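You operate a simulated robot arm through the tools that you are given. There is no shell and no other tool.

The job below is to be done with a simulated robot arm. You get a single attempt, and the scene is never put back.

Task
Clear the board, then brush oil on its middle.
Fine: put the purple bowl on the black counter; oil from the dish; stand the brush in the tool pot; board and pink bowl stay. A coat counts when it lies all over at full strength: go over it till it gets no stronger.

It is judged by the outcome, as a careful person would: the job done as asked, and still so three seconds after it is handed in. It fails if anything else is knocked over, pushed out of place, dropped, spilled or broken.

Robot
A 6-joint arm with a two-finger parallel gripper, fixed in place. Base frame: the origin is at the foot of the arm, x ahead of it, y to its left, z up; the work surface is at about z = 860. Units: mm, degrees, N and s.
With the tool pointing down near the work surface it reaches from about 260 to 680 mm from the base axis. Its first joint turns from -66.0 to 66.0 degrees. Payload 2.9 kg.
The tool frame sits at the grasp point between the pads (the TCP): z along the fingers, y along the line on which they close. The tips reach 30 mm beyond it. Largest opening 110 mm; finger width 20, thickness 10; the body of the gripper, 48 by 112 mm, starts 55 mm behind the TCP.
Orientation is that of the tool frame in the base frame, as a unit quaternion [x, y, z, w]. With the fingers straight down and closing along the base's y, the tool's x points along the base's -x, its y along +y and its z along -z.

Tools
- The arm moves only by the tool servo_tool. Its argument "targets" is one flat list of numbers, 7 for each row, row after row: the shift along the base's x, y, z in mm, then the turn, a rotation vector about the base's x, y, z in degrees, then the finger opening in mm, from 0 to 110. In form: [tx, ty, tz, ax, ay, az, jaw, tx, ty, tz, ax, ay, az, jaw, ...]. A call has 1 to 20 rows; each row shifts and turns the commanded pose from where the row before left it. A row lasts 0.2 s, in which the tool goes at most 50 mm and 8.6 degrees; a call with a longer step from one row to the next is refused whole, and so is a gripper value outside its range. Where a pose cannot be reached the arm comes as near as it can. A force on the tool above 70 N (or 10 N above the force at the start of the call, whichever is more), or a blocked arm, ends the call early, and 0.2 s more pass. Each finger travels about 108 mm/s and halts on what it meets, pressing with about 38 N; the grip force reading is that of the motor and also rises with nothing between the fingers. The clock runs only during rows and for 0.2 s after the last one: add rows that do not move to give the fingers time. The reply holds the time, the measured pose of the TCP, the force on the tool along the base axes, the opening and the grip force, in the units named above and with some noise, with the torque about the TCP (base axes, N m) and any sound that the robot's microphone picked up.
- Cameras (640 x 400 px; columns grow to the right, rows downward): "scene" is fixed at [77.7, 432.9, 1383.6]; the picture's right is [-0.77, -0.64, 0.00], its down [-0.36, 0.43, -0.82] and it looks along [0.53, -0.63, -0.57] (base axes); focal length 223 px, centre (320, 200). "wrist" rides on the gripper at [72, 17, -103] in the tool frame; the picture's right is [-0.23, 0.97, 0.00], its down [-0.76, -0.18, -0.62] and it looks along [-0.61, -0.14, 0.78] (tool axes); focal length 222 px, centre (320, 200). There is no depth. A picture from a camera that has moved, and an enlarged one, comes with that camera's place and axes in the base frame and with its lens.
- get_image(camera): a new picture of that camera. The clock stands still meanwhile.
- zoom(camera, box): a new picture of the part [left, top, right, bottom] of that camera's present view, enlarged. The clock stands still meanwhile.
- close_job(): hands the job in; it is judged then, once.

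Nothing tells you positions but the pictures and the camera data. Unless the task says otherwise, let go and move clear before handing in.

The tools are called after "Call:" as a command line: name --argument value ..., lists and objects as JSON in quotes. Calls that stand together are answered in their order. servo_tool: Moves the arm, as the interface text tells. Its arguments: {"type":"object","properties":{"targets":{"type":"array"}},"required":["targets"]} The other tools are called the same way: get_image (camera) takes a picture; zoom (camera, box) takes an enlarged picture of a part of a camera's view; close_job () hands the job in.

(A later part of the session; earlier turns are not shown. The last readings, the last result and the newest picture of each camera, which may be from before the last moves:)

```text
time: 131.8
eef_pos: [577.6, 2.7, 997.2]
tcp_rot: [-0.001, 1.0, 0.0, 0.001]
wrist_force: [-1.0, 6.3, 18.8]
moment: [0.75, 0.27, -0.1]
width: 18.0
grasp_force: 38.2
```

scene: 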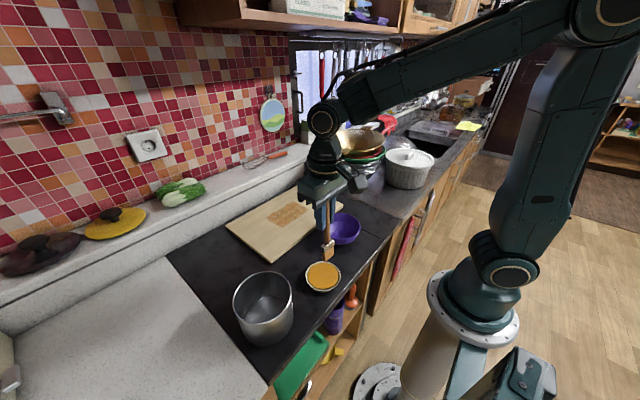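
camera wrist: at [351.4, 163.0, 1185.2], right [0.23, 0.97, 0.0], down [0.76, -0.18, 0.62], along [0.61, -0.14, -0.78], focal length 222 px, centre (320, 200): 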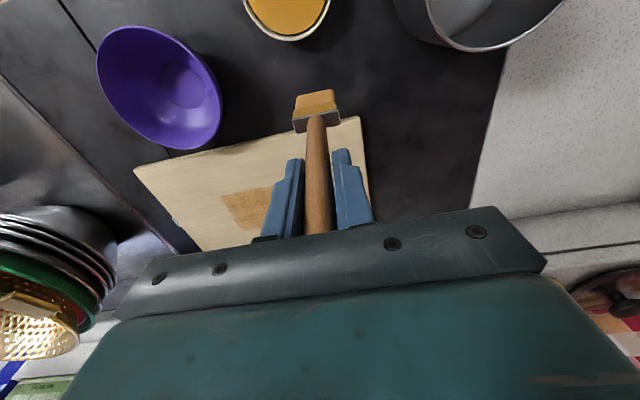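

Call:
servo_tool --targets '[0, -15, 0.6, 0, 0, 0, 0, 0, -15, 0, 0, 0, 0, 0, 0, -15, 0, 0, 0, 0, 0, 0, -15, 0, 0, 0, 0, 0]'

Call:
zoom --camera "scene" --box '[260, 190, 320, 230]'

```text
time: 132.8
eef_pos: [578.2, -58.6, 996.8]
tcp_rot: [0.001, 1.0, 0.0, 0.0]
wrist_force: [0.1, 4.4, 13.8]
moment: [0.54, 0.16, -0.1]
width: 18.1
grasp_force: 38.1
```

```text
10.00 times, centred on (290, 210) of scene
camera zoom: at [77.5, 433.0, 1383.6], right [-0.77, -0.64, 0.0], down [-0.36, 0.43, -0.82], along [0.53, -0.63, -0.57], focal length 2229 px, centre (620, 100)
```

zoom: 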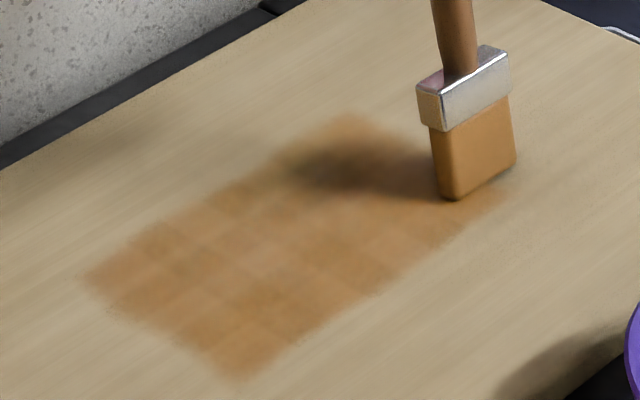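

Call:
servo_tool --targets '[-8, 0, 0.2, 0, 0, 0, 0, -8, 0, 0, 0, 0, 0, 0, -6, 0, 0, 0, 0, 0, 0, 8, 0, 0, 0, 0, 0, 0, 8, 0, 0, 0, 0, 0, 0, 8, 0, 0, 0, 0, 0, 0, 8, 0, 0, 0, 0, 0, 0]'

Call:
zoom --camera "scene" --box '[260, 190, 320, 230]'

```text
time: 134.4
eef_pos: [588.7, -58.0, 997.8]
tcp_rot: [0.0, 1.0, 0.0, 0.0]
wrist_force: [-2.3, -1.0, 5.1]
moment: [-0.05, 0.36, 0.02]
width: 17.7
grasp_force: 38.5
```

```text
10.00 times, centred on (290, 210) of scene
camera zoom: at [77.6, 432.9, 1383.6], right [-0.77, -0.64, 0.0], down [-0.36, 0.43, -0.82], along [0.53, -0.63, -0.57], focal length 2229 px, centre (620, 100)
```

zoom: 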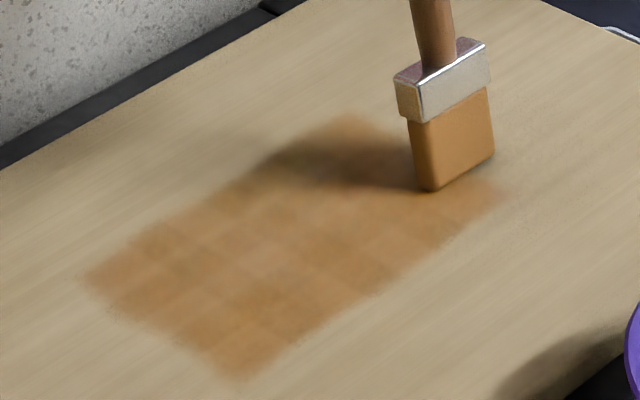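

Call:
servo_tool --targets '[0, 15, -0.3, 0, 0, 0, 0, 0, 15, 0, 0, 0, 0, 0, 0, 15, 0, 0, 0, 0, 0, 0, 15, 0, 0, 0, 0, 0]'

```text
time: 135.4
eef_pos: [586.7, 3.1, 997.2]
tcp_rot: [-0.001, 1.0, -0.001, 0.0]
wrist_force: [-0.2, -3.6, 9.8]
moment: [-0.44, 0.22, 0.06]
width: 17.8
grasp_force: 38.4
```

Call:
servo_tool --targets '[0, 15, 0, 0, 0, 0, 0, 0, 15, 0, 0, 0, 0, 0, 0, 15, 0, 0, 0, 0, 0, 0, 15, 0, 0, 0, 0, 0, 13, 0, 0.2, 0, 0, 0, 0, 0, -15, 0, 0, 0, 0, 0, 0, -15, 0, 0, 0, 0, 0, 0, -15, 0, 0, 0, 0, 0, 0, -15, 0, 0, 0, 0, 0]'

Call:
zoom --camera "scene" --box '[260, 190, 320, 230]'

```text
time: 137.4
eef_pos: [601.4, 2.1, 998.1]
tcp_rot: [0.0, 1.0, 0.0, 0.0]
wrist_force: [-0.4, -0.4, -0.5]
moment: [0.03, 0.0, 0.0]
width: 17.8
grasp_force: 38.3
```

```text
10.00 times, centred on (290, 210) of scene
camera zoom: at [77.7, 432.9, 1383.6], right [-0.77, -0.64, 0.0], down [-0.36, 0.43, -0.82], along [0.53, -0.63, -0.57], focal length 2229 px, centre (620, 100)
```

zoom: 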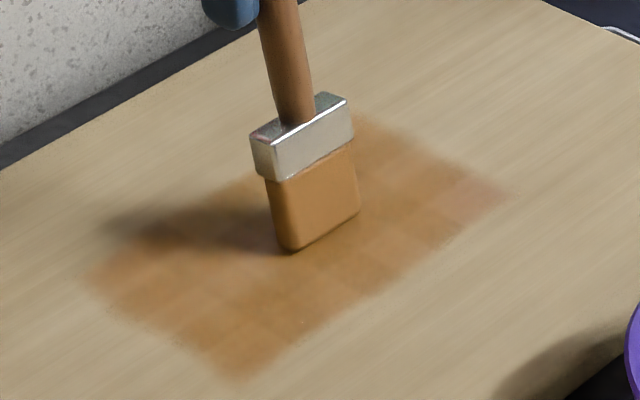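

Call:
servo_tool --targets '[0, 0, -0.7, 0, 0, 0, 0, 0, 0, 0, 0, 0, 0, 0]'

```text
time: 138.0
eef_pos: [601.9, 2.2, 997.0]
tcp_rot: [0.0, 1.0, 0.0, 0.0]
wrist_force: [-1.1, -1.4, 2.0]
moment: [-0.04, 0.17, -0.01]
width: 17.7
grasp_force: 38.2
```

Call:
servo_tool --targets '[0, 15, -0.4, 0, 0, 0, 0, 0, 15, 0, 0, 0, 0, 0, 0, 15, 0, 0, 0, 0, 0, 0, 15, 0, 0, 0, 0, 0]'

```text
time: 139.0
eef_pos: [600.4, 62.3, 997.8]
tcp_rot: [0.0, 1.0, 0.0, 0.0]
wrist_force: [0.2, 0.0, 0.0]
moment: [-0.02, -0.01, -0.02]
width: 18.1
grasp_force: 38.4
```

Call:
servo_tool --targets '[0, 0, -0.7, 0, 0, 0, 0, 0, 0, 0, 0, 0, 0, 0]'

```text
time: 139.6
eef_pos: [600.7, 62.2, 996.8]
tcp_rot: [-0.001, 1.0, 0.001, -0.001]
wrist_force: [-1.3, 0.0, 3.2]
moment: [0.1, 0.11, 0.01]
width: 18.0
grasp_force: 38.3
```

Call:
servo_tool --targets '[0, -15, 0, 0, 0, 0, 0, 0, -15, 0, 0, 0, 0, 0, 0, -15, 0, 0, 0, 0, 0, 0, -15, 0, 0, 0, 0, 0]'

```text
time: 140.6
eef_pos: [601.0, 3.5, 997.5]
tcp_rot: [0.0, 1.0, -0.001, 0.001]
wrist_force: [0.4, 4.2, 11.3]
moment: [0.46, 0.16, -0.1]
width: 17.6
grasp_force: 37.9
```

Call:
servo_tool --targets '[0, -15, 0.2, 0, 0, 0, 0, 0, -15, 0, 0, 0, 0, 0, 0, -15, 0, 0, 0, 0, 0, 0, -15, 0, 0, 0, 0, 0, 13, 0, 0.2, 0, 0, 0, 0]'

```text
time: 141.8
eef_pos: [613.7, -59.7, 996.0]
tcp_rot: [0.001, 1.0, 0.001, -0.001]
wrist_force: [-6.7, -1.5, 11.9]
moment: [-0.06, 0.92, 0.06]
width: 17.8
grasp_force: 38.2
```

Call:
servo_tool --targets '[0, 15, 0, 0, 0, 0, 0, 0, 15, 0, 0, 0, 0, 0, 0, 15, 0, 0, 0, 0, 0, 0, 15, 0, 0, 0, 0, 0]'

Call:
zoom --camera "scene" --box '[260, 190, 320, 230]'

```text
time: 142.8
eef_pos: [613.0, 2.5, 996.1]
tcp_rot: [0.0, 1.0, 0.0, -0.001]
wrist_force: [0.1, 0.2, 0.8]
moment: [-0.06, 0.0, 0.03]
width: 17.8
grasp_force: 38.5
```

```text
10.00 times, centred on (290, 210) of scene
camera zoom: at [77.7, 432.9, 1383.6], right [-0.77, -0.64, 0.0], down [-0.36, 0.43, -0.82], along [0.53, -0.63, -0.57], focal length 2229 px, centre (620, 100)
```

zoom: 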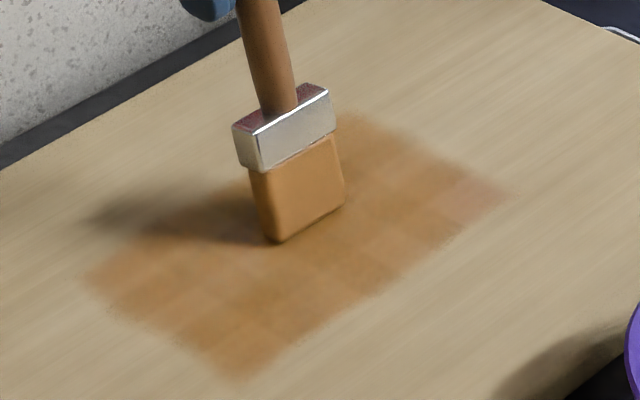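

Call:
servo_tool --targets '[0, 0, -0.8, 0, 0, 0, 0, 0, 15, 0, 0, 0, 0, 0, 0, 15, 0, 0, 0, 0, 0, 0, 15, 0, 0, 0, 0, 0, 0, 15, 0, 0, 0, 0, 0]'

```text
time: 144.0
eef_pos: [613.3, 62.1, 995.7]
tcp_rot: [0.0, 1.0, 0.0, 0.001]
wrist_force: [-0.2, -2.3, 6.5]
moment: [-0.14, 0.07, 0.05]
width: 17.6
grasp_force: 38.5
```

Call:
servo_tool --targets '[13, 0, 0.3, 0, 0, 0, 0, 0, -15, 0, 0, 0, 0, 0, 0, -15, 0, 0, 0, 0, 0, 0, -15, 0, 0, 0, 0, 0, 0, -15, 0, 0, 0, 0, 0]'

```text
time: 145.2
eef_pos: [627.5, 1.6, 995.7]
tcp_rot: [0.0, 1.0, 0.0, 0.0]
wrist_force: [0.4, 1.0, 2.4]
moment: [0.19, 0.01, -0.01]
width: 17.8
grasp_force: 37.6
```

Call:
servo_tool --targets '[0, -15, -0.3, 0, 0, 0, 0, 0, -15, 0, 0, 0, 0, 0, 0, -15, 0, 0, 0, 0, 0, 0, -15, 0, 0, 0, 0, 0, 11, 0, 0.2, 0, 0, 0, 0]'

```text
time: 146.4
eef_pos: [637.6, -58.3, 997.6]
tcp_rot: [-0.001, 1.0, 0.001, 0.0]
wrist_force: [-0.4, 0.5, -0.7]
moment: [-0.01, 0.02, 0.01]
width: 17.7
grasp_force: 38.4
```

Call:
servo_tool --targets '[0, 0, -0.7, 0, 0, 0, 0, 0, 0, 0, 0, 0, 0, 0]'

```text
time: 147.0
eef_pos: [637.6, -58.3, 995.6]
tcp_rot: [0.0, 1.0, 0.0, 0.001]
wrist_force: [-0.1, -0.8, 1.7]
moment: [-0.04, 0.12, -0.02]
width: 17.8
grasp_force: 37.7
```

Call:
servo_tool --targets '[0, 0, -0.4, 0, 0, 0, 0, 0, 15, 0, 0, 0, 0, 0, 0, 15, 0, 0, 0, 0, 0, 0, 15, 0, 0, 0, 0, 0, 0, 15, 0, 0, 0, 0, 0]'

```text
time: 148.2
eef_pos: [637.0, 2.3, 995.7]
tcp_rot: [0.001, 1.0, 0.0, 0.0]
wrist_force: [0.0, -5.2, 14.1]
moment: [-0.45, 0.18, 0.05]
width: 17.8
grasp_force: 38.3
```

Call:
servo_tool --targets '[0, 15, 0.2, 0, 0, 0, 0, 0, 15, 0, 0, 0, 0, 0, 0, 15, 0, 0, 0, 0, 0, 0, 15, 0, 0, 0, 0, 0]'

Call:
zoom --camera "scene" --box '[250, 190, 314, 230]'

```text
time: 149.2
eef_pos: [638.1, 62.3, 996.1]
tcp_rot: [0.0, 1.0, 0.0, 0.001]
wrist_force: [0.6, -5.1, 15.4]
moment: [-0.53, 0.25, 0.1]
width: 17.9
grasp_force: 37.6
```

```text
10.00 times, centred on (282, 210) of scene
camera zoom: at [77.5, 432.7, 1383.7], right [-0.77, -0.64, 0.0], down [-0.36, 0.43, -0.82], along [0.53, -0.63, -0.57], focal length 2229 px, centre (700, 100)
```

zoom: 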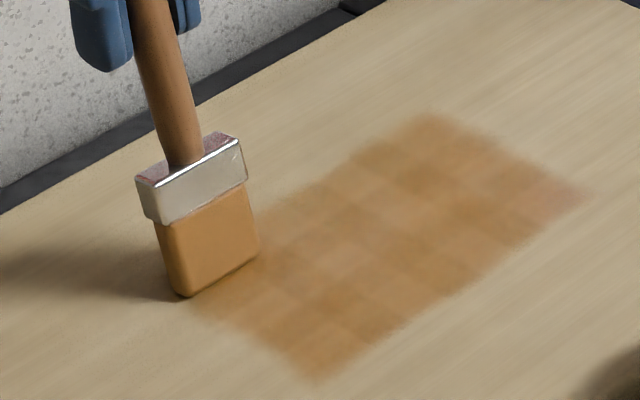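

A full round is done. I'll lift clear and compare the coat with the previous view.

Call:
servo_tool --targets '[0, 0, 20, 0, 0, 0, 0, 0, 0, 40, 0, 0, 0, 0, -35, 10, 30, 0, 0, 0, 0, -45, 10, 0, 0, 0, 0, 0, -45, 10, 0, 0, 0, 0, 0, -45, 10, 0, 0, 0, 0, 0, -45, 10, 0, 0, 0, 0, 0, -45, 10, 0, 0, 0, 0, 0, -45, 10, 0, 0, 0, 0, 0, -21, 6, 0, 0, 0, 0, 0, 0, 0, 0, 0, 0, 0, 0]'

Call:
zoom --camera "scene" --box '[262, 198, 310, 230]'

Call:
zoom --camera "scene" --box '[290, 220, 370, 290]'

```text
time: 151.6
eef_pos: [311.1, 136.4, 1082.6]
tcp_rot: [0.0, 1.0, -0.001, 0.0]
wrist_force: [0.4, -0.1, -0.8]
moment: [0.0, 0.0, 0.01]
width: 17.9
grasp_force: 38.0
```

```text
12.50 times, centred on (286, 214) of scene
camera zoom: at [77.7, 432.9, 1383.6], right [-0.77, -0.64, 0.0], down [-0.36, 0.43, -0.82], along [0.53, -0.63, -0.57], focal length 2787 px, centre (745, 25)
```

zoom: 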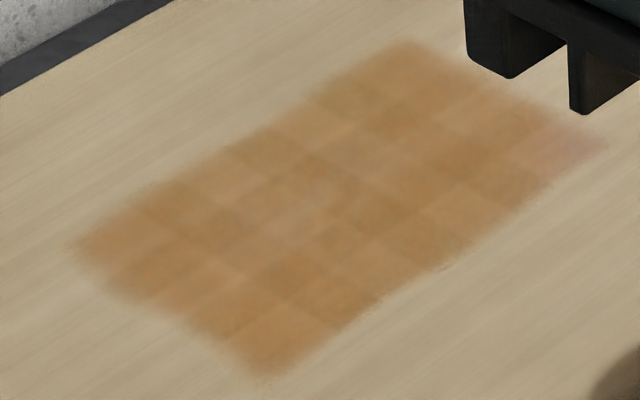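

```text
5.71 times, centred on (330, 255) of scene
camera zoom: at [77.7, 432.9, 1383.6], right [-0.77, -0.64, 0.0], down [-0.36, 0.43, -0.82], along [0.53, -0.63, -0.57], focal length 1274 px, centre (263, -114)
```

zoom: 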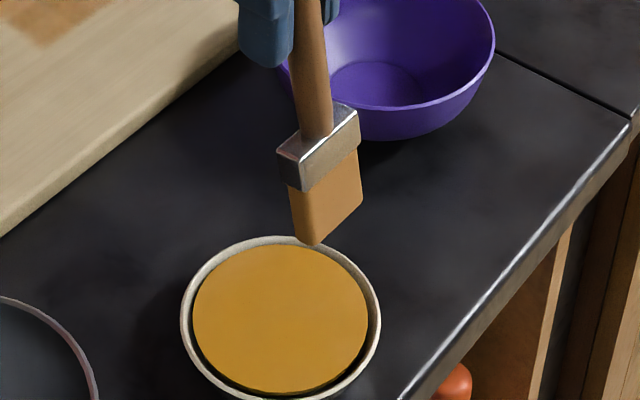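

The pattern is unchanged from the previous round, so the coat seems to have stopped getting stronger. I'll check it from a second angle with the wrist camera, especially the near-right corner.

Call:
servo_tool --targets '[40, 5, 5, 0, 0, 0, 0, 40, 5, 5, 0, 0, 0, 0, 40, 5, 5, 0, 0, 0, 0, 40, 5, 0, 0, 0, 0, 0, 0, 0, 0, 0, 0, 0, 0]'

Call:
get_image --camera "wrist"

Call:
zoom --camera "wrist" --box '[180, 120, 300, 220]'

```text
time: 152.8
eef_pos: [471.3, 158.4, 1098.7]
tcp_rot: [0.001, 1.0, 0.0, 0.0]
wrist_force: [0.0, -0.4, -0.3]
moment: [0.02, 0.01, -0.01]
width: 17.8
grasp_force: 38.2
```

```text
taken
camera wrist: at [399.7, 174.2, 1202.8], right [0.23, 0.97, 0.0], down [0.76, -0.18, 0.62], along [0.61, -0.14, -0.78], focal length 222 px, centre (320, 200)
```

wrist: 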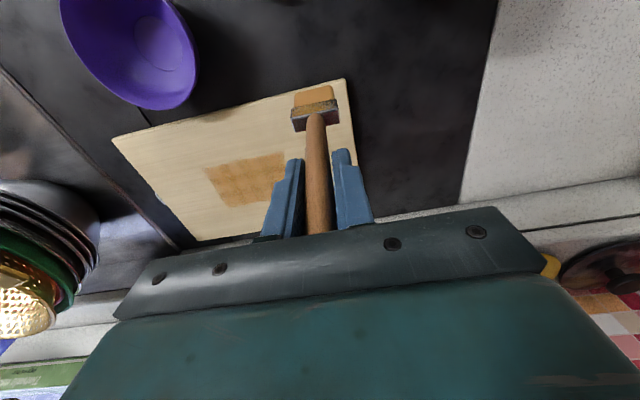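

```text
4.00 times, centred on (240, 170) of wrist
camera zoom: at [399.7, 174.2, 1202.8], right [0.23, 0.97, 0.0], down [0.76, -0.18, 0.62], along [0.61, -0.14, -0.78], focal length 888 px, centre (640, 320)
```

zoom: 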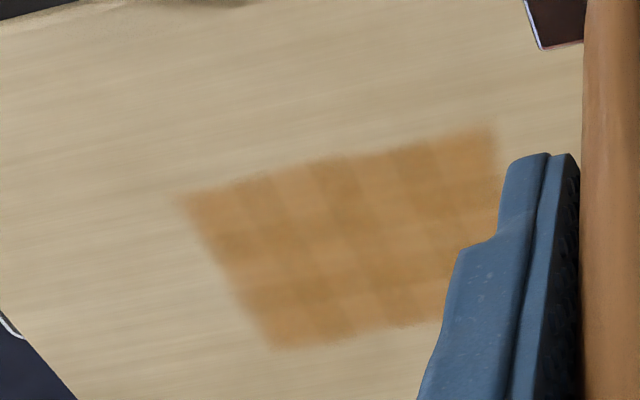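

From this angle the near-right corner looks like the rest, with a light/dark plaid that hasn't changed. To be certain it's saturated, I'll dip once more and rub one of the lighter cells hard, then compare.

Call:
servo_tool --targets '[-40, -5, -3, 0, 0, 0, 0, -40, -5, -3, 0, 0, 0, 0, -40, -5, -3, 0, 0, 0, 0, -37, -5, 0, 0, 0, 0, 0, 0, 0, -40, 0, 0, 0, 0, 0, 0, -36, 0, 0, 0, 0, 0, 0, -5, 0, 0, 0, 0, 0, 0, 0, 0, 0, 0, 0]'

Call:
zoom --camera "scene" --box '[290, 235, 370, 295]'

```text
time: 154.6
eef_pos: [316.2, 135.6, 1009.9]
tcp_rot: [0.0, 1.0, 0.0, 0.0]
wrist_force: [0.1, -0.3, -0.2]
moment: [0.0, -0.01, -0.02]
width: 17.9
grasp_force: 37.7
```

```text
6.67 times, centred on (330, 265) of scene
camera zoom: at [77.7, 432.9, 1383.6], right [-0.77, -0.64, 0.0], down [-0.36, 0.43, -0.82], along [0.53, -0.63, -0.57], focal length 1486 px, centre (253, -233)
```

zoom: 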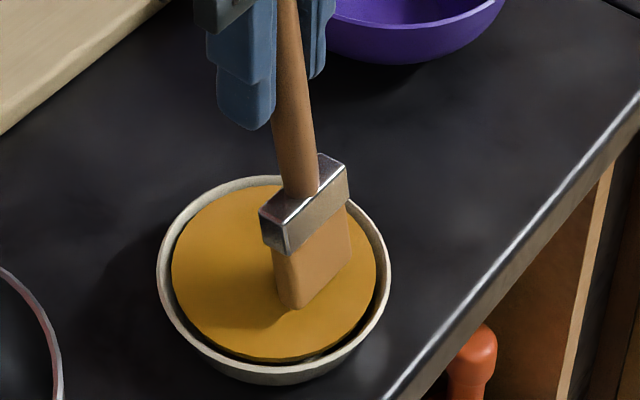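

Call:
servo_tool --targets '[2, 2, -4, 0, 0, 0, 0, 0, 0, -2, 0, 0, 0, 0, 0, 0, 0, 0, 0, 0, 0]'

```text
time: 155.4
eef_pos: [317.8, 139.2, 1002.9]
tcp_rot: [0.0, 1.0, 0.0, 0.0]
wrist_force: [0.6, 0.5, -0.5]
moment: [0.0, 0.01, -0.04]
width: 18.0
grasp_force: 38.5
```

Call:
servo_tool --targets '[0, 0, -1, 0, 0, 0, 0, 0, 0, 0, 0, 0, 0, 0]'

```text
time: 156.0
eef_pos: [316.6, 139.2, 1002.0]
tcp_rot: [0.0, 1.0, 0.0, 0.0]
wrist_force: [-0.5, 0.3, 0.4]
moment: [0.01, -0.03, 0.03]
width: 17.5
grasp_force: 38.1
```

Call:
servo_tool --targets '[0, 0, -0.8, 0, 0, 0, 0, 0, 0, 0, 0, 0, 0, 0]'

```text
time: 156.6
eef_pos: [316.3, 140.3, 1002.0]
tcp_rot: [0.001, 1.0, -0.001, 0.0]
wrist_force: [-0.5, -1.3, -0.6]
moment: [0.01, -0.04, -0.02]
width: 17.6
grasp_force: 37.7
```

Call:
servo_tool --targets '[0, 0, -0.8, 0, 0, 0, 0, 0, 0, 0, 0, 0, 0, 0]'

```text
time: 157.2
eef_pos: [316.7, 140.2, 1001.1]
tcp_rot: [0.0, 1.0, 0.0, 0.0]
wrist_force: [0.3, 0.3, -0.1]
moment: [0.0, 0.0, 0.0]
width: 18.0
grasp_force: 38.0
```

Call:
servo_tool --targets '[0, 0, -0.8, 0, 0, 0, 0, 0, 0, 0, 0, 0, 0, 0]'

Call:
zoom --camera "scene" --box '[290, 235, 370, 295]'

```text
time: 157.8
eef_pos: [318.2, 140.5, 1000.4]
tcp_rot: [0.0, 1.0, -0.001, 0.001]
wrist_force: [0.3, -0.2, 6.8]
moment: [-0.09, 0.16, 0.02]
width: 17.7
grasp_force: 37.8
```

```text
6.67 times, centred on (330, 265) of scene
camera zoom: at [77.7, 432.8, 1383.6], right [-0.77, -0.64, 0.0], down [-0.36, 0.43, -0.82], along [0.53, -0.63, -0.57], focal length 1486 px, centre (253, -233)
```

zoom: 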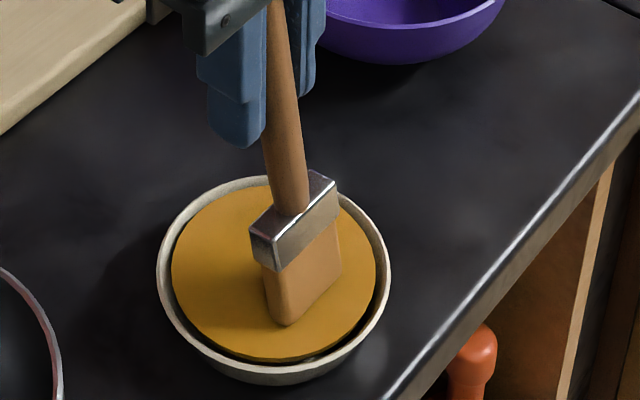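

Call:
servo_tool --targets '[0, 0, 0, 0, 0, 0, 0, 0, 0, 0, 0, 0, 0, 0, 0, 0, 0, 0, 0, 0, 0, 0, 0, 6, 0, 0, 0, 0, 0, 0, 20, 0, 0, 0, 0, 0, 0, 30, 0, 0, 0, 0, 0, 0, 22, 0, 0, 0, 0, 36.1, -21.1, 0, 0, 0, 0, 0, 36.1, -21.1, 0, 0, 0, 0, 0, 36.1, -21.1, 0, 0, 0, 0, 0, 36.1, -21.1, 0, 0, 0, 0, 0, 36.1, -21.1, 0, 0, 0, 0, 0, 36.1, -21.1, 0, 0, 0, 0, 0, 36.1, -21.1, 0, 0, 0, 0, 0, 0, 0, -40, 0, 0, 0, 0, 0, 0, -30, 0, 0, 0, 0, 0, 0, -8, 0, 0, 0, 0, 0, 0, -5.5, 0, 0, 0, 0, 0, 0, 0, 0, 0, 0, 0]'

Call:
zoom --camera "scene" --box '[260, 185, 324, 230]'

```text
time: 161.8
eef_pos: [569.3, -8.2, 995.3]
tcp_rot: [0.0, 1.0, 0.0, 0.001]
wrist_force: [0.1, -0.6, 3.7]
moment: [0.01, 0.05, 0.03]
width: 17.9
grasp_force: 38.4
```

```text
8.89 times, centred on (292, 208) of scene
camera zoom: at [77.7, 432.9, 1383.6], right [-0.77, -0.64, 0.0], down [-0.36, 0.43, -0.82], along [0.53, -0.63, -0.57], focal length 1982 px, centre (569, 133)
```

zoom: 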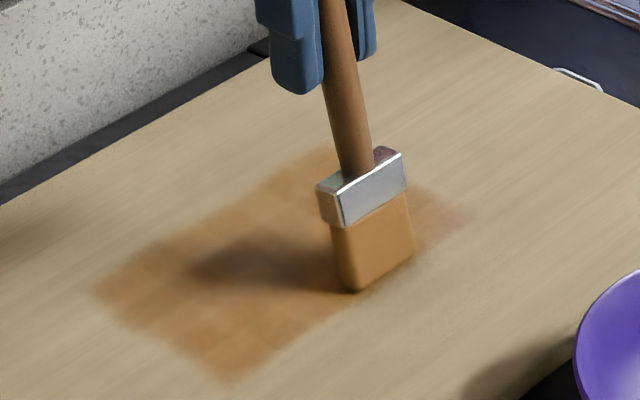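

Contact at about 4 N on the lighter cell. I'll rub here, then run along the near edge both ways.

Call:
servo_tool --targets '[0, 8, -0.2, 0, 0, 0, 0, 0, -16, 0, 0, 0, 0, 0, 0, 16, 0, 0, 0, 0, 0, 0, -16, 0, 0, 0, 0, 0, 0, 8, 0, 0, 0, 0, 0, 0, 0, 0, 0, 0, 0, 0]'

```text
time: 163.2
eef_pos: [570.3, -8.0, 994.8]
tcp_rot: [0.0, 1.0, 0.0, 0.001]
wrist_force: [0.4, -0.2, 1.1]
moment: [-0.08, 0.01, 0.03]
width: 17.8
grasp_force: 37.6
```

Call:
servo_tool --targets '[0, -12, -0.4, 0, 0, 0, 0, 0, -12, 0, 0, 0, 0, 0, 0, -12, 0, 0, 0, 0, 0, 0, -12, 0, 0, 0, 0, 0, 0, -4, 0, 0, 0, 0, 0, 0, 8, 0, 0, 0, 0, 0, 0, -8, 0, 0, 0, 0, 0]'

Call:
zoom --camera "scene" --box '[262, 198, 310, 230]'

```text
time: 164.8
eef_pos: [568.9, -60.1, 995.4]
tcp_rot: [-0.001, 1.0, -0.001, 0.0]
wrist_force: [-0.1, 4.4, 11.6]
moment: [0.59, 0.2, -0.06]
width: 17.7
grasp_force: 38.2
```

```text
12.50 times, centred on (286, 214) of scene
camera zoom: at [77.5, 433.0, 1383.6], right [-0.77, -0.64, 0.0], down [-0.36, 0.43, -0.82], along [0.53, -0.63, -0.57], focal length 2787 px, centre (745, 25)
```

zoom: 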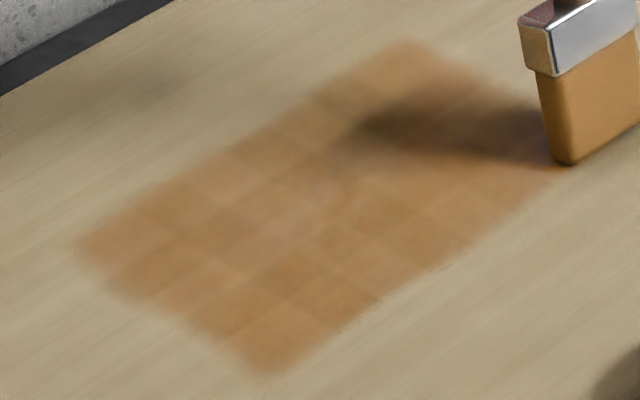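

Rubbing made no difference to the cell, so the coat is at full strength. One last run along the near edge, then I'll return the brush.

Call:
servo_tool --targets '[0, 15, 0.2, 0, 0, 0, 0, 0, 15, 0, 0, 0, 0, 0, 0, 15, 0, 0, 0, 0, 0, 0, 15, 0, 0, 0, 0, 0]'

```text
time: 165.8
eef_pos: [569.9, 0.5, 995.5]
tcp_rot: [0.0, 1.0, 0.0, -0.001]
wrist_force: [-1.0, -2.6, 2.4]
moment: [-0.12, 0.03, 0.01]
width: 17.9
grasp_force: 38.0
```

Call:
servo_tool --targets '[0, 15, -0.3, 0, 0, 0, 0, 0, 15, 0, 0, 0, 0, 0, 0, 15, 0, 0, 0, 0, 0, 0, 15, 0, 0, 0, 0, 0, 0, 4, 0, 0, 0, 0, 0]'

```text
time: 167.0
eef_pos: [570.6, 65.4, 994.6]
tcp_rot: [0.0, 1.0, 0.0, 0.0]
wrist_force: [-0.2, -0.6, 1.7]
moment: [-0.04, 0.04, 0.0]
width: 17.7
grasp_force: 38.2
```

I'll lift, take a clean look at the coat, and head toward the pot at a safe height.

Call:
servo_tool --targets '[0, 0, 20, 0, 0, 0, 0, 0, 0, 45, 0, 0, 0, 0, 0, 0, 45, 0, 0, 0, 0, -20, 15, 40, 0, 0, 0, 0, -35, 28, 0, 0, 0, 0, 0, -35, 28, 0, 0, 0, 0, 0, -35, 28, 0, 0, 0, 0, 0, -35, 28, 0, 0, 0, 0, 0, -35, 28, 0, 0, 0, 0, 0, -29, 30, 0, 0, 0, 0, 0, 0, 0, 0, 0, 0, 0, 0]'

Call:
zoom --camera "scene" --box '[230, 180, 330, 242]'

Call:
zoom --camera "scene" --box '[200, 180, 360, 300]'

Call:
get_image --camera "wrist"

```text
time: 169.4
eef_pos: [345.3, 249.8, 1146.5]
tcp_rot: [0.0, 1.0, 0.001, 0.001]
wrist_force: [0.4, 0.0, -0.6]
moment: [0.02, 0.03, 0.03]
width: 17.8
grasp_force: 37.3
```

```text
6.40 times, centred on (280, 211) of scene
camera zoom: at [77.7, 432.9, 1383.6], right [-0.77, -0.64, 0.0], down [-0.36, 0.43, -0.82], along [0.53, -0.63, -0.57], focal length 1427 px, centre (576, 130)
```

zoom: 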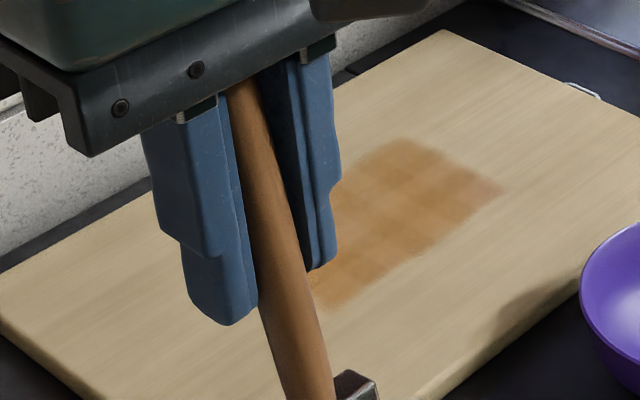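

```text
3.33 times, centred on (280, 240) of scene
camera zoom: at [77.7, 432.9, 1383.6], right [-0.77, -0.64, 0.0], down [-0.36, 0.43, -0.82], along [0.53, -0.63, -0.57], focal length 743 px, centre (453, 67)
```

zoom: 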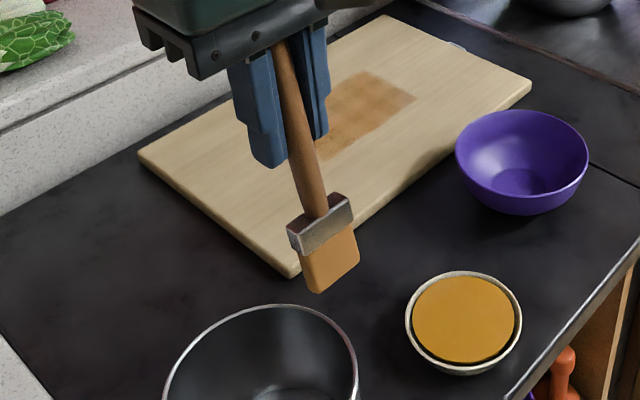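

```text
taken
camera wrist: at [272.9, 266.7, 1250.3], right [0.23, 0.97, 0.0], down [0.76, -0.18, 0.62], along [0.61, -0.14, -0.78], focal length 222 px, centre (320, 200)
```

wrist: 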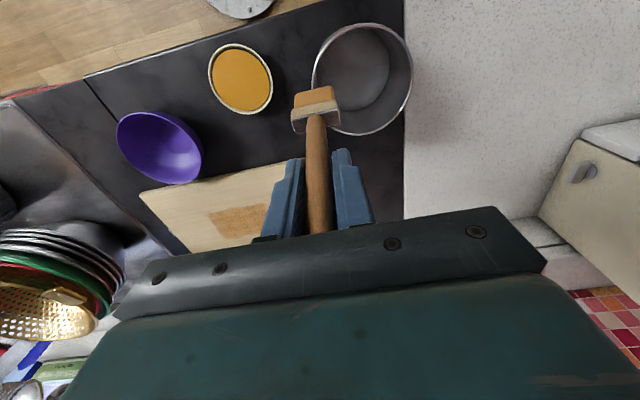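

The coat looks good and nothing else has moved. The brush has pivoted about 7.5° in the grip, so I'll turn the tool to bring it upright before putting it in the pot.

Call:
servo_tool --targets '[0, 0, 0, 0, -4, 0, 0, 0, 0, 0, 0, -3.5, 0, 0, 0, 0, 0, 0, 0, 0, 0]'

Call:
zoom --camera "scene" --box '[200, 180, 360, 300]'

Call:
zoom --camera "wrist" --box '[240, 20, 440, 145]'

```text
time: 170.2
eef_pos: [343.8, 248.7, 1145.7]
tcp_rot: [0.001, 0.998, -0.001, 0.066]
wrist_force: [0.4, 0.1, -0.6]
moment: [0.02, 0.0, -0.01]
width: 17.6
grasp_force: 38.3
```

```text
3.33 times, centred on (280, 240) of scene
camera zoom: at [77.7, 432.9, 1383.6], right [-0.77, -0.64, 0.0], down [-0.36, 0.43, -0.82], along [0.53, -0.63, -0.57], focal length 743 px, centre (453, 67)
```

zoom: 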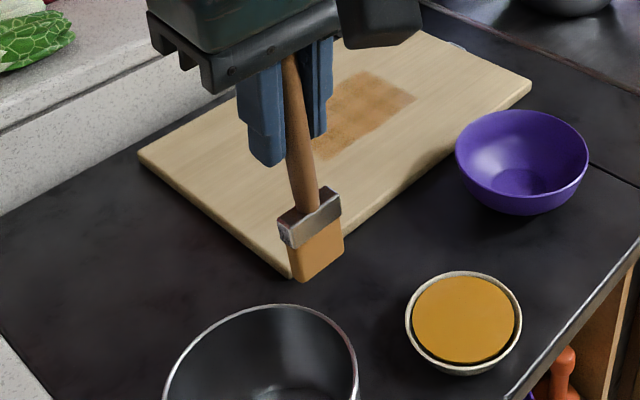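

```text
3.20 times, centred on (340, 82) of wrist
camera zoom: at [260.5, 265.4, 1238.5], right [0.23, 0.97, 0.03], down [0.67, -0.18, 0.72], along [0.7, -0.14, -0.7], focal length 711 px, centre (256, 576)
```

zoom: 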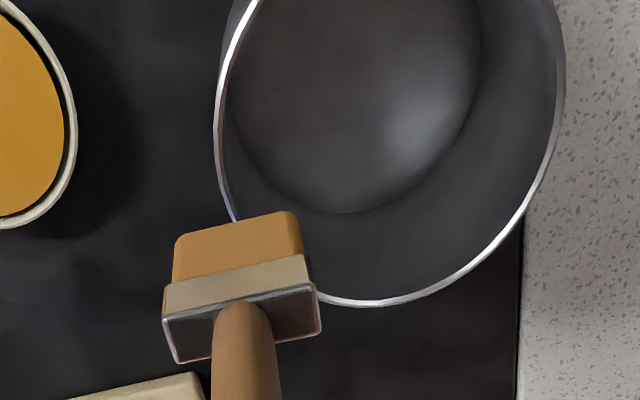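

The brush hangs vertical now. I'll move over the pot centre and lower partway in, then check clearance.

Call:
servo_tool --targets '[-2, 28, 0, 0, 0, 0, 0, -2, 28, 0, 0, 0, 0, 0, 0, 0, -30, 0, 0, 0, 0, 0, 0, 0, 0, 0, 0, 0]'

Call:
zoom --camera "scene" --box '[190, 220, 350, 350]'

Call:
zoom --camera "wrist" --box '[200, 0, 440, 150]'

```text
time: 171.2
eef_pos: [341.6, 306.2, 1112.3]
tcp_rot: [0.0, 0.998, 0.0, 0.065]
wrist_force: [-1.6, 0.3, -1.4]
moment: [0.01, 0.01, 0.0]
width: 17.9
grasp_force: 37.6
```

```text
3.08 times, centred on (270, 285) of scene
camera zoom: at [77.7, 432.9, 1383.6], right [-0.77, -0.64, 0.0], down [-0.36, 0.43, -0.82], along [0.53, -0.63, -0.57], focal length 686 px, centre (474, -62)
```

zoom: 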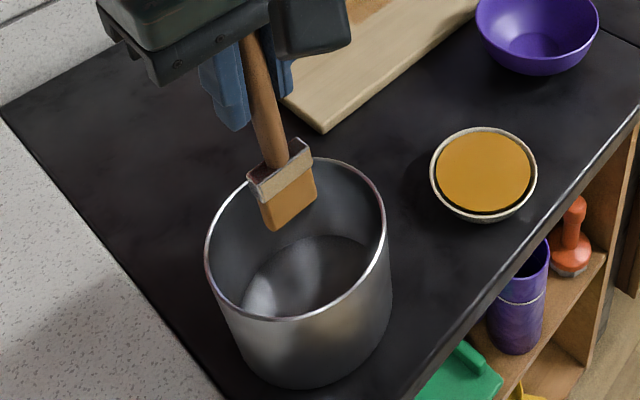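

```text
2.67 times, centred on (320, 75) of wrist
camera zoom: at [256.6, 322.0, 1206.9], right [0.23, 0.97, 0.03], down [0.67, -0.18, 0.72], along [0.7, -0.14, -0.7], focal length 592 px, centre (320, 533)
```

zoom: 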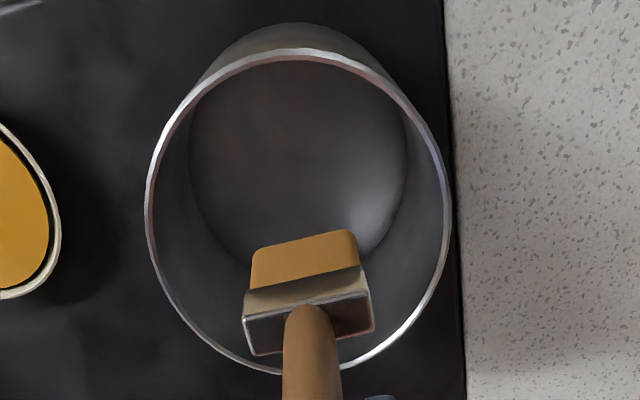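

Well within the pot's mouth. I'll lower into the pot.

Call:
servo_tool --targets '[-2, 0, -30, 0, 0, 0, 0, 0, 0, -30, 0, 0, 0, 0, 0, 0, -25, 0, 0, 0, 0, 0, 0, 0, 0, 0, 0, 0]'

Call:
zoom --camera "scene" --box '[190, 220, 350, 350]'

Call:
zoom --camera "wrist" --box '[200, 0, 440, 150]'

```text
time: 172.2
eef_pos: [340.0, 305.2, 1029.5]
tcp_rot: [0.0, 0.998, -0.001, 0.065]
wrist_force: [0.7, -1.2, 0.3]
moment: [-0.01, 0.0, 0.0]
width: 17.9
grasp_force: 38.0
```

```text
3.08 times, centred on (270, 285) of scene
camera zoom: at [77.7, 432.9, 1383.6], right [-0.77, -0.64, 0.0], down [-0.36, 0.43, -0.82], along [0.53, -0.63, -0.57], focal length 686 px, centre (474, -62)
```

zoom: 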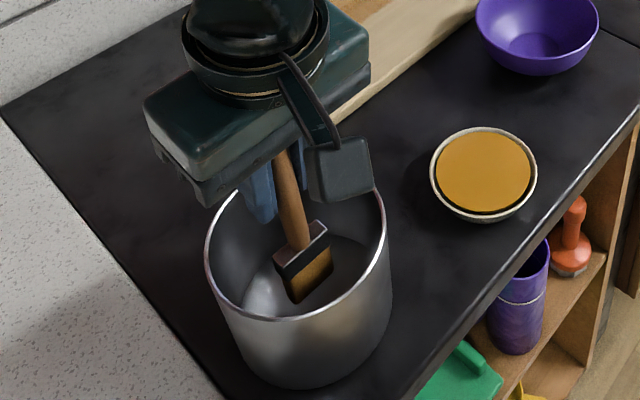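

```text
2.67 times, centred on (320, 75) of wrist
camera zoom: at [254.8, 321.7, 1122.6], right [0.23, 0.97, 0.03], down [0.67, -0.18, 0.72], along [0.7, -0.14, -0.7], focal length 592 px, centre (320, 533)
```

zoom: 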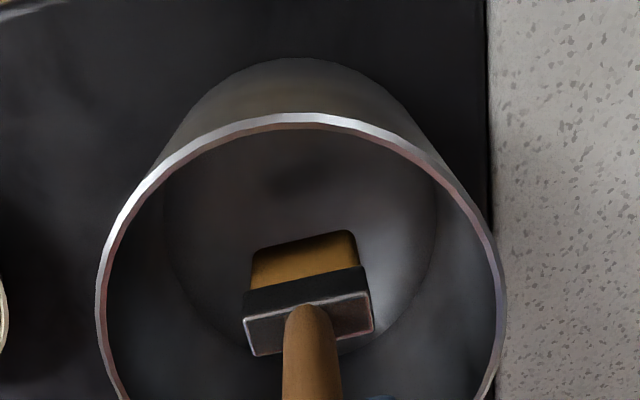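

Call:
servo_tool --targets '[0, 0, -20, 0, 0, 0, 0, 0, 0, -10, 0, 0, 0, 0, 0, 0, 0, 0, 0, 0, 0]'

Call:
zoom --camera "scene" --box '[210, 240, 330, 340]'

```text
time: 173.0
eef_pos: [338.9, 303.3, 999.0]
tcp_rot: [0.0, 0.998, 0.0, 0.066]
wrist_force: [0.4, -0.3, 0.9]
moment: [-0.02, 0.01, 0.03]
width: 17.9
grasp_force: 38.3
```

```text
4.00 times, centred on (270, 290) of scene
camera zoom: at [77.7, 432.9, 1383.6], right [-0.77, -0.64, 0.0], down [-0.36, 0.43, -0.82], along [0.53, -0.63, -0.57], focal length 892 px, centre (520, -160)
```

zoom: 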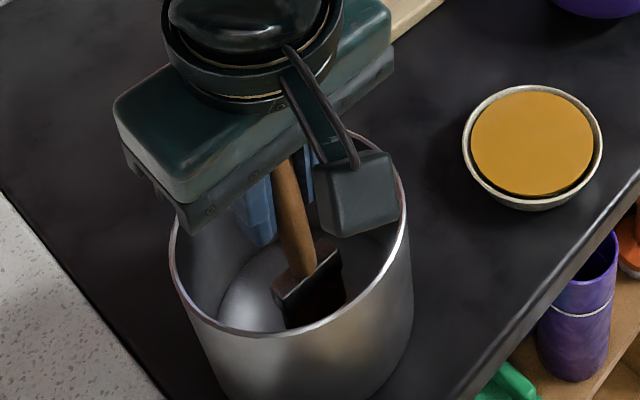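

Call:
servo_tool --targets '[0, 0, -3, 0, 0, 0, 0, 0, 0, -1.5, 0, 0, 0, 0, 0, 0, 0, 0, 0, 0, 0]'

```text
time: 173.8
eef_pos: [339.5, 306.0, 995.2]
tcp_rot: [0.001, 0.998, 0.0, 0.066]
wrist_force: [0.3, -0.1, -0.4]
moment: [-0.03, 0.01, 0.01]
width: 17.9
grasp_force: 38.0
```

Call:
servo_tool --targets '[0, 0, -1.5, 0, 0, 0, 0, 0, 0, 0, 0, 0, 0, 0]'

```text
time: 174.4
eef_pos: [339.0, 305.5, 993.4]
tcp_rot: [0.0, 0.998, 0.0, 0.066]
wrist_force: [0.4, 1.0, -0.1]
moment: [-0.03, -0.04, -0.02]
width: 18.0
grasp_force: 37.9
```

Call:
servo_tool --targets '[0, 0, -1, 0, 0, 0, 0, 0, 0, 0, 0, 0, 0, 0]'

```text
time: 175.0
eef_pos: [339.2, 305.4, 992.7]
tcp_rot: [0.0, 0.998, -0.001, 0.065]
wrist_force: [0.1, 0.2, -0.1]
moment: [0.01, 0.01, -0.03]
width: 17.8
grasp_force: 37.7
```

Call:
servo_tool --targets '[0, 0, -1, 0, 0, 0, 0, 0, 0, 0, 0, 0, 0, 0]'

```text
time: 175.6
eef_pos: [340.4, 305.3, 992.2]
tcp_rot: [0.0, 0.998, 0.001, 0.065]
wrist_force: [0.0, -0.2, -0.1]
moment: [-0.02, -0.02, 0.02]
width: 18.0
grasp_force: 38.6
```

Call:
servo_tool --targets '[0, 0, -1, 0, 0, 0, 0, 0, 0, 0, 0, 0, 0, 0]'

```text
time: 176.2
eef_pos: [340.3, 303.2, 989.8]
tcp_rot: [0.0, 0.998, 0.0, 0.066]
wrist_force: [0.0, 0.6, -0.5]
moment: [0.02, 0.0, 0.0]
width: 17.7
grasp_force: 38.3
```

Call:
servo_tool --targets '[0, 0, -1, 0, 0, 0, 0, 0, 0, 0, 0, 0, 0, 0]'

Call:
zoom --camera "scene" --box '[220, 260, 310, 330]'

```text
time: 176.8
eef_pos: [340.3, 305.5, 990.2]
tcp_rot: [0.0, 0.998, 0.0, 0.066]
wrist_force: [-1.0, -0.2, -0.2]
moment: [0.01, -0.01, 0.01]
width: 17.7
grasp_force: 37.8
```

```text
5.71 times, centred on (265, 295) of scene
camera zoom: at [77.7, 432.9, 1383.6], right [-0.77, -0.64, 0.0], down [-0.36, 0.43, -0.82], along [0.53, -0.63, -0.57], focal length 1274 px, centre (634, -343)
```

zoom: 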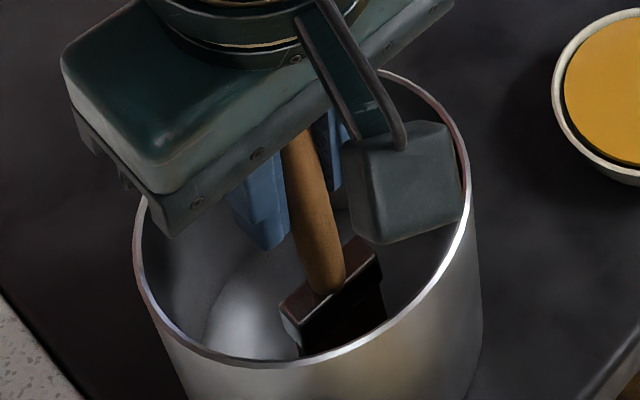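

Call:
servo_tool --targets '[0, 0, -1, 0, 0, 0, 0, 0, 0, 0, 0, 0, 0, 0]'

```text
time: 177.4
eef_pos: [339.9, 303.7, 988.4]
tcp_rot: [0.0, 0.998, 0.0, 0.066]
wrist_force: [0.0, 0.1, -0.4]
moment: [0.01, -0.03, 0.01]
width: 18.1
grasp_force: 37.8
```

Call:
servo_tool --targets '[0, 0, -1, 0, 0, 0, 0, 0, 0, 0, 0, 0, 0, 0]'

```text
time: 178.0
eef_pos: [340.8, 305.2, 988.2]
tcp_rot: [0.0, 0.998, 0.0, 0.066]
wrist_force: [0.2, -0.5, 4.8]
moment: [-0.06, 0.1, -0.01]
width: 17.8
grasp_force: 38.4
```

It's on the pot floor with 5 N. I'll check that it's upright before releasing.

Call:
zoom --camera "wrist" --box '[200, 0, 440, 250]'

Call:
zoom --camera "scene" --box '[210, 240, 330, 340]'

```text
1.60 times, centred on (320, 125) of wrist
camera zoom: at [254.9, 321.0, 1081.5], right [0.23, 0.97, 0.03], down [0.67, -0.18, 0.72], along [0.7, -0.14, -0.7], focal length 355 px, centre (320, 320)
```

zoom: 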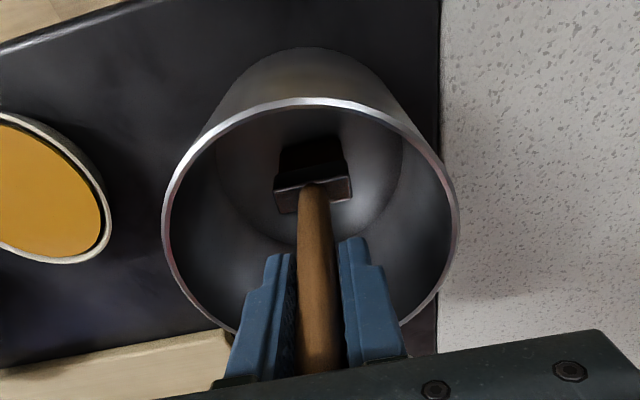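

```text
4.00 times, centred on (270, 290) of scene
camera zoom: at [77.7, 432.8, 1383.6], right [-0.77, -0.64, 0.0], down [-0.36, 0.43, -0.82], along [0.53, -0.63, -0.57], focal length 892 px, centre (520, -160)
```

zoom: 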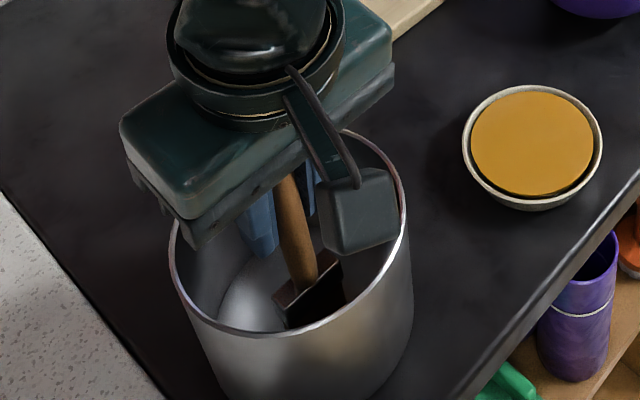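

Upright and centred in the pot. I'll release slowly.

Call:
servo_tool --targets '[0, 0, -0.2, 0, 0, 0, 0, 0, 0, 0, 0, 0, 0, 20, 0, 0, 0, 0, 0, 0, 24, 0, 0, 0, 0, 0, 0, 32, 0, 0, 0, 0, 0, 0, 44, 0, 0, 0, 0, 0, 0, 50, 0, 0, 0, 0, 0, 0, 50]'

Call:
zoom --camera "wrist" --box '[200, 0, 440, 250]'

Call:
zoom --camera "scene" --box '[210, 240, 330, 340]'

```text
time: 179.6
eef_pos: [338.0, 304.3, 987.1]
tcp_rot: [0.0, 0.998, 0.0, 0.065]
wrist_force: [0.3, 0.0, -0.2]
moment: [0.01, -0.02, -0.05]
width: 50.0
grasp_force: 0.1
```

```text
1.60 times, centred on (320, 125) of wrist
camera zoom: at [254.7, 321.0, 1081.4], right [0.23, 0.97, 0.03], down [0.67, -0.18, 0.72], along [0.7, -0.14, -0.7], focal length 355 px, centre (320, 320)
```

zoom: 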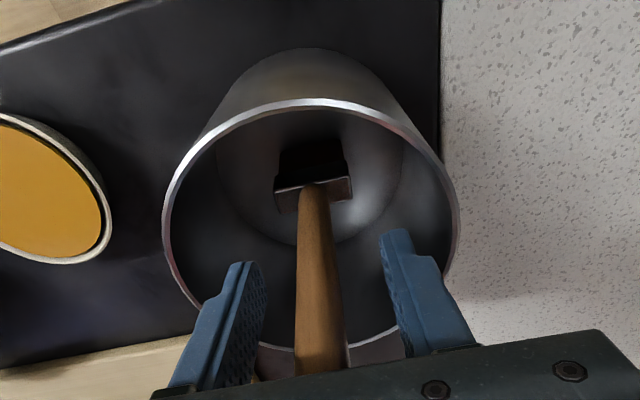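

```text
4.00 times, centred on (270, 290) of scene
camera zoom: at [77.7, 432.9, 1383.6], right [-0.77, -0.64, 0.0], down [-0.36, 0.43, -0.82], along [0.53, -0.63, -0.57], focal length 892 px, centre (520, -160)
```

zoom: 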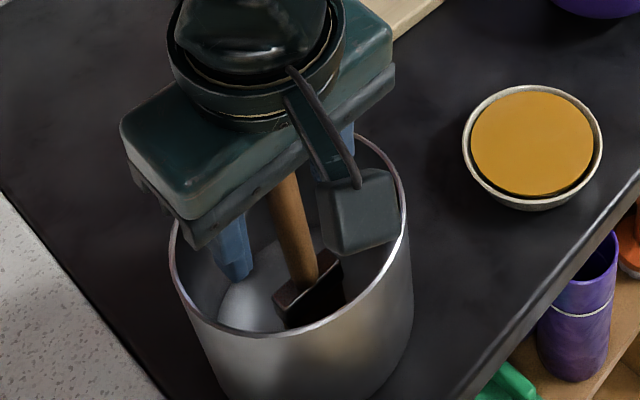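

The brush stands on its own. I'll retreat straight up and then clear.

Call:
servo_tool --targets '[0, 0, 10, 0, 0, 0, 50, 0, 0, 20, 0, 0, 0, 50, 0, 0, 30, 0, 0, 0, 50, 0, 0, 40, 0, 0, 0, 50, 0, 0, 45, 0, 0, 0, 50, 0, 0, 45, 0, 0, 0, 50, 0, 0, 0, 0, 0, 0, 50]'

Call:
get_image --camera "scene"

Call:
zoom --camera "scene" --box '[210, 240, 330, 340]'

Call:
zoom --camera "wrist" --box '[200, 0, 440, 250]'

```text
time: 181.2
eef_pos: [339.7, 304.0, 1179.5]
tcp_rot: [-0.001, 0.998, -0.001, 0.065]
wrist_force: [0.1, -0.5, 0.6]
moment: [-0.02, -0.01, 0.01]
width: 50.2
grasp_force: 0.0
```

```text
taken
```

scene: 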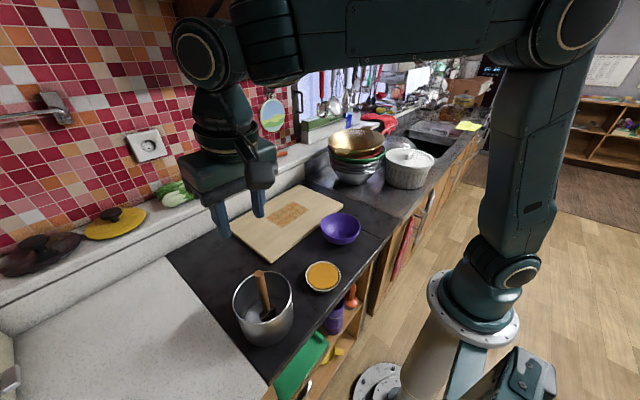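

```text
4.00 times, centred on (270, 290) of scene
camera zoom: at [77.7, 432.9, 1383.6], right [-0.77, -0.64, 0.0], down [-0.36, 0.43, -0.82], along [0.53, -0.63, -0.57], focal length 892 px, centre (520, -160)
```

zoom: 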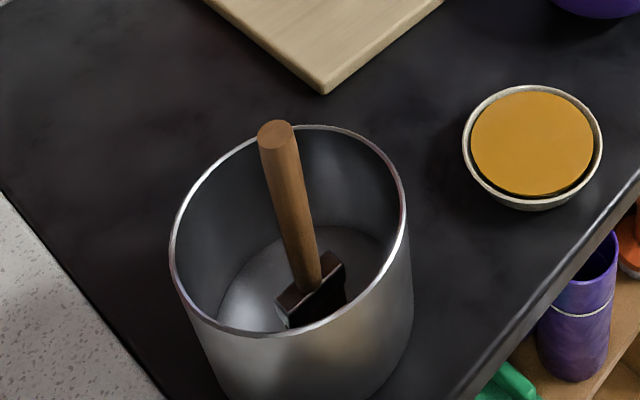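

```text
1.60 times, centred on (320, 125) of wrist
camera zoom: at [255.2, 320.1, 1273.1], right [0.23, 0.97, 0.03], down [0.67, -0.18, 0.72], along [0.7, -0.14, -0.7], focal length 355 px, centre (320, 320)
```

zoom: 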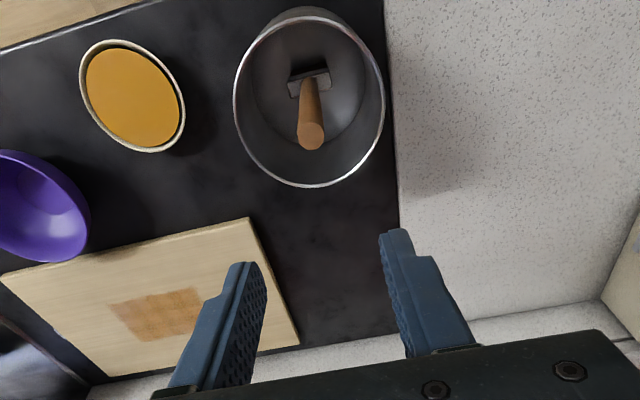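

The brush stands upright in the pot. With the gripper empty, I'll take one unobstructed close look at the coat before handing in.

Call:
servo_tool --targets '[10, -30, 0, 0, 4, 0, 80, 20, -40, 0, 0, 3.5, 0, 80, 20, -44, 0, 0, 0, 0, 80, 20, -44, 0, 0, 0, 0, 80, 20, -44, 0, 0, 0, 0, 80, 20, -44, 0, 0, 0, 0, 80, 20, -40, -40, 0, 0, 0, 80, 0, 0, -40, 0, 0, 0, 80, 0, 0, 0, 0, 0, 0, 80]'

Call:
get_image --camera "wrist"

Call:
zoom --camera "scene" --box '[230, 180, 330, 242]'

```text
refused: row 7 steps farther than a row can; nothing moved
```

```text
taken
camera wrist: at [255.2, 320.1, 1273.1], right [0.23, 0.97, 0.03], down [0.67, -0.18, 0.72], along [0.7, -0.14, -0.7], focal length 222 px, centre (320, 200)
```

wrist: 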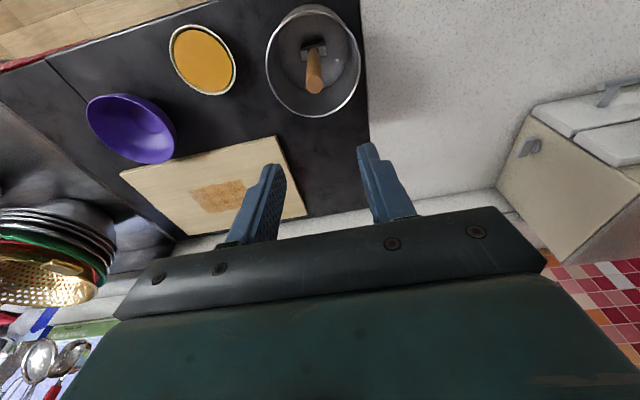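

```text
6.40 times, centred on (280, 211) of scene
camera zoom: at [77.7, 432.9, 1383.6], right [-0.77, -0.64, 0.0], down [-0.36, 0.43, -0.82], along [0.53, -0.63, -0.57], focal length 1427 px, centre (576, 130)
```

zoom: 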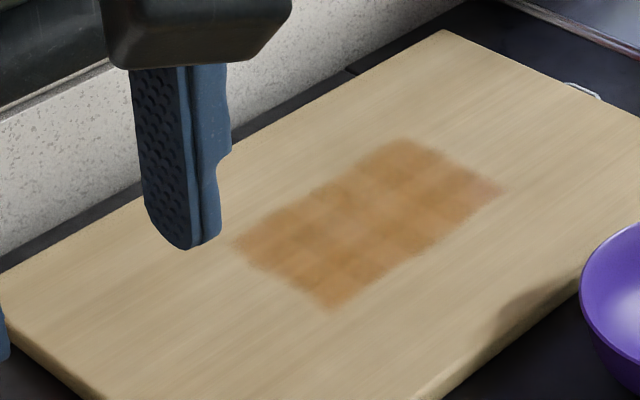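

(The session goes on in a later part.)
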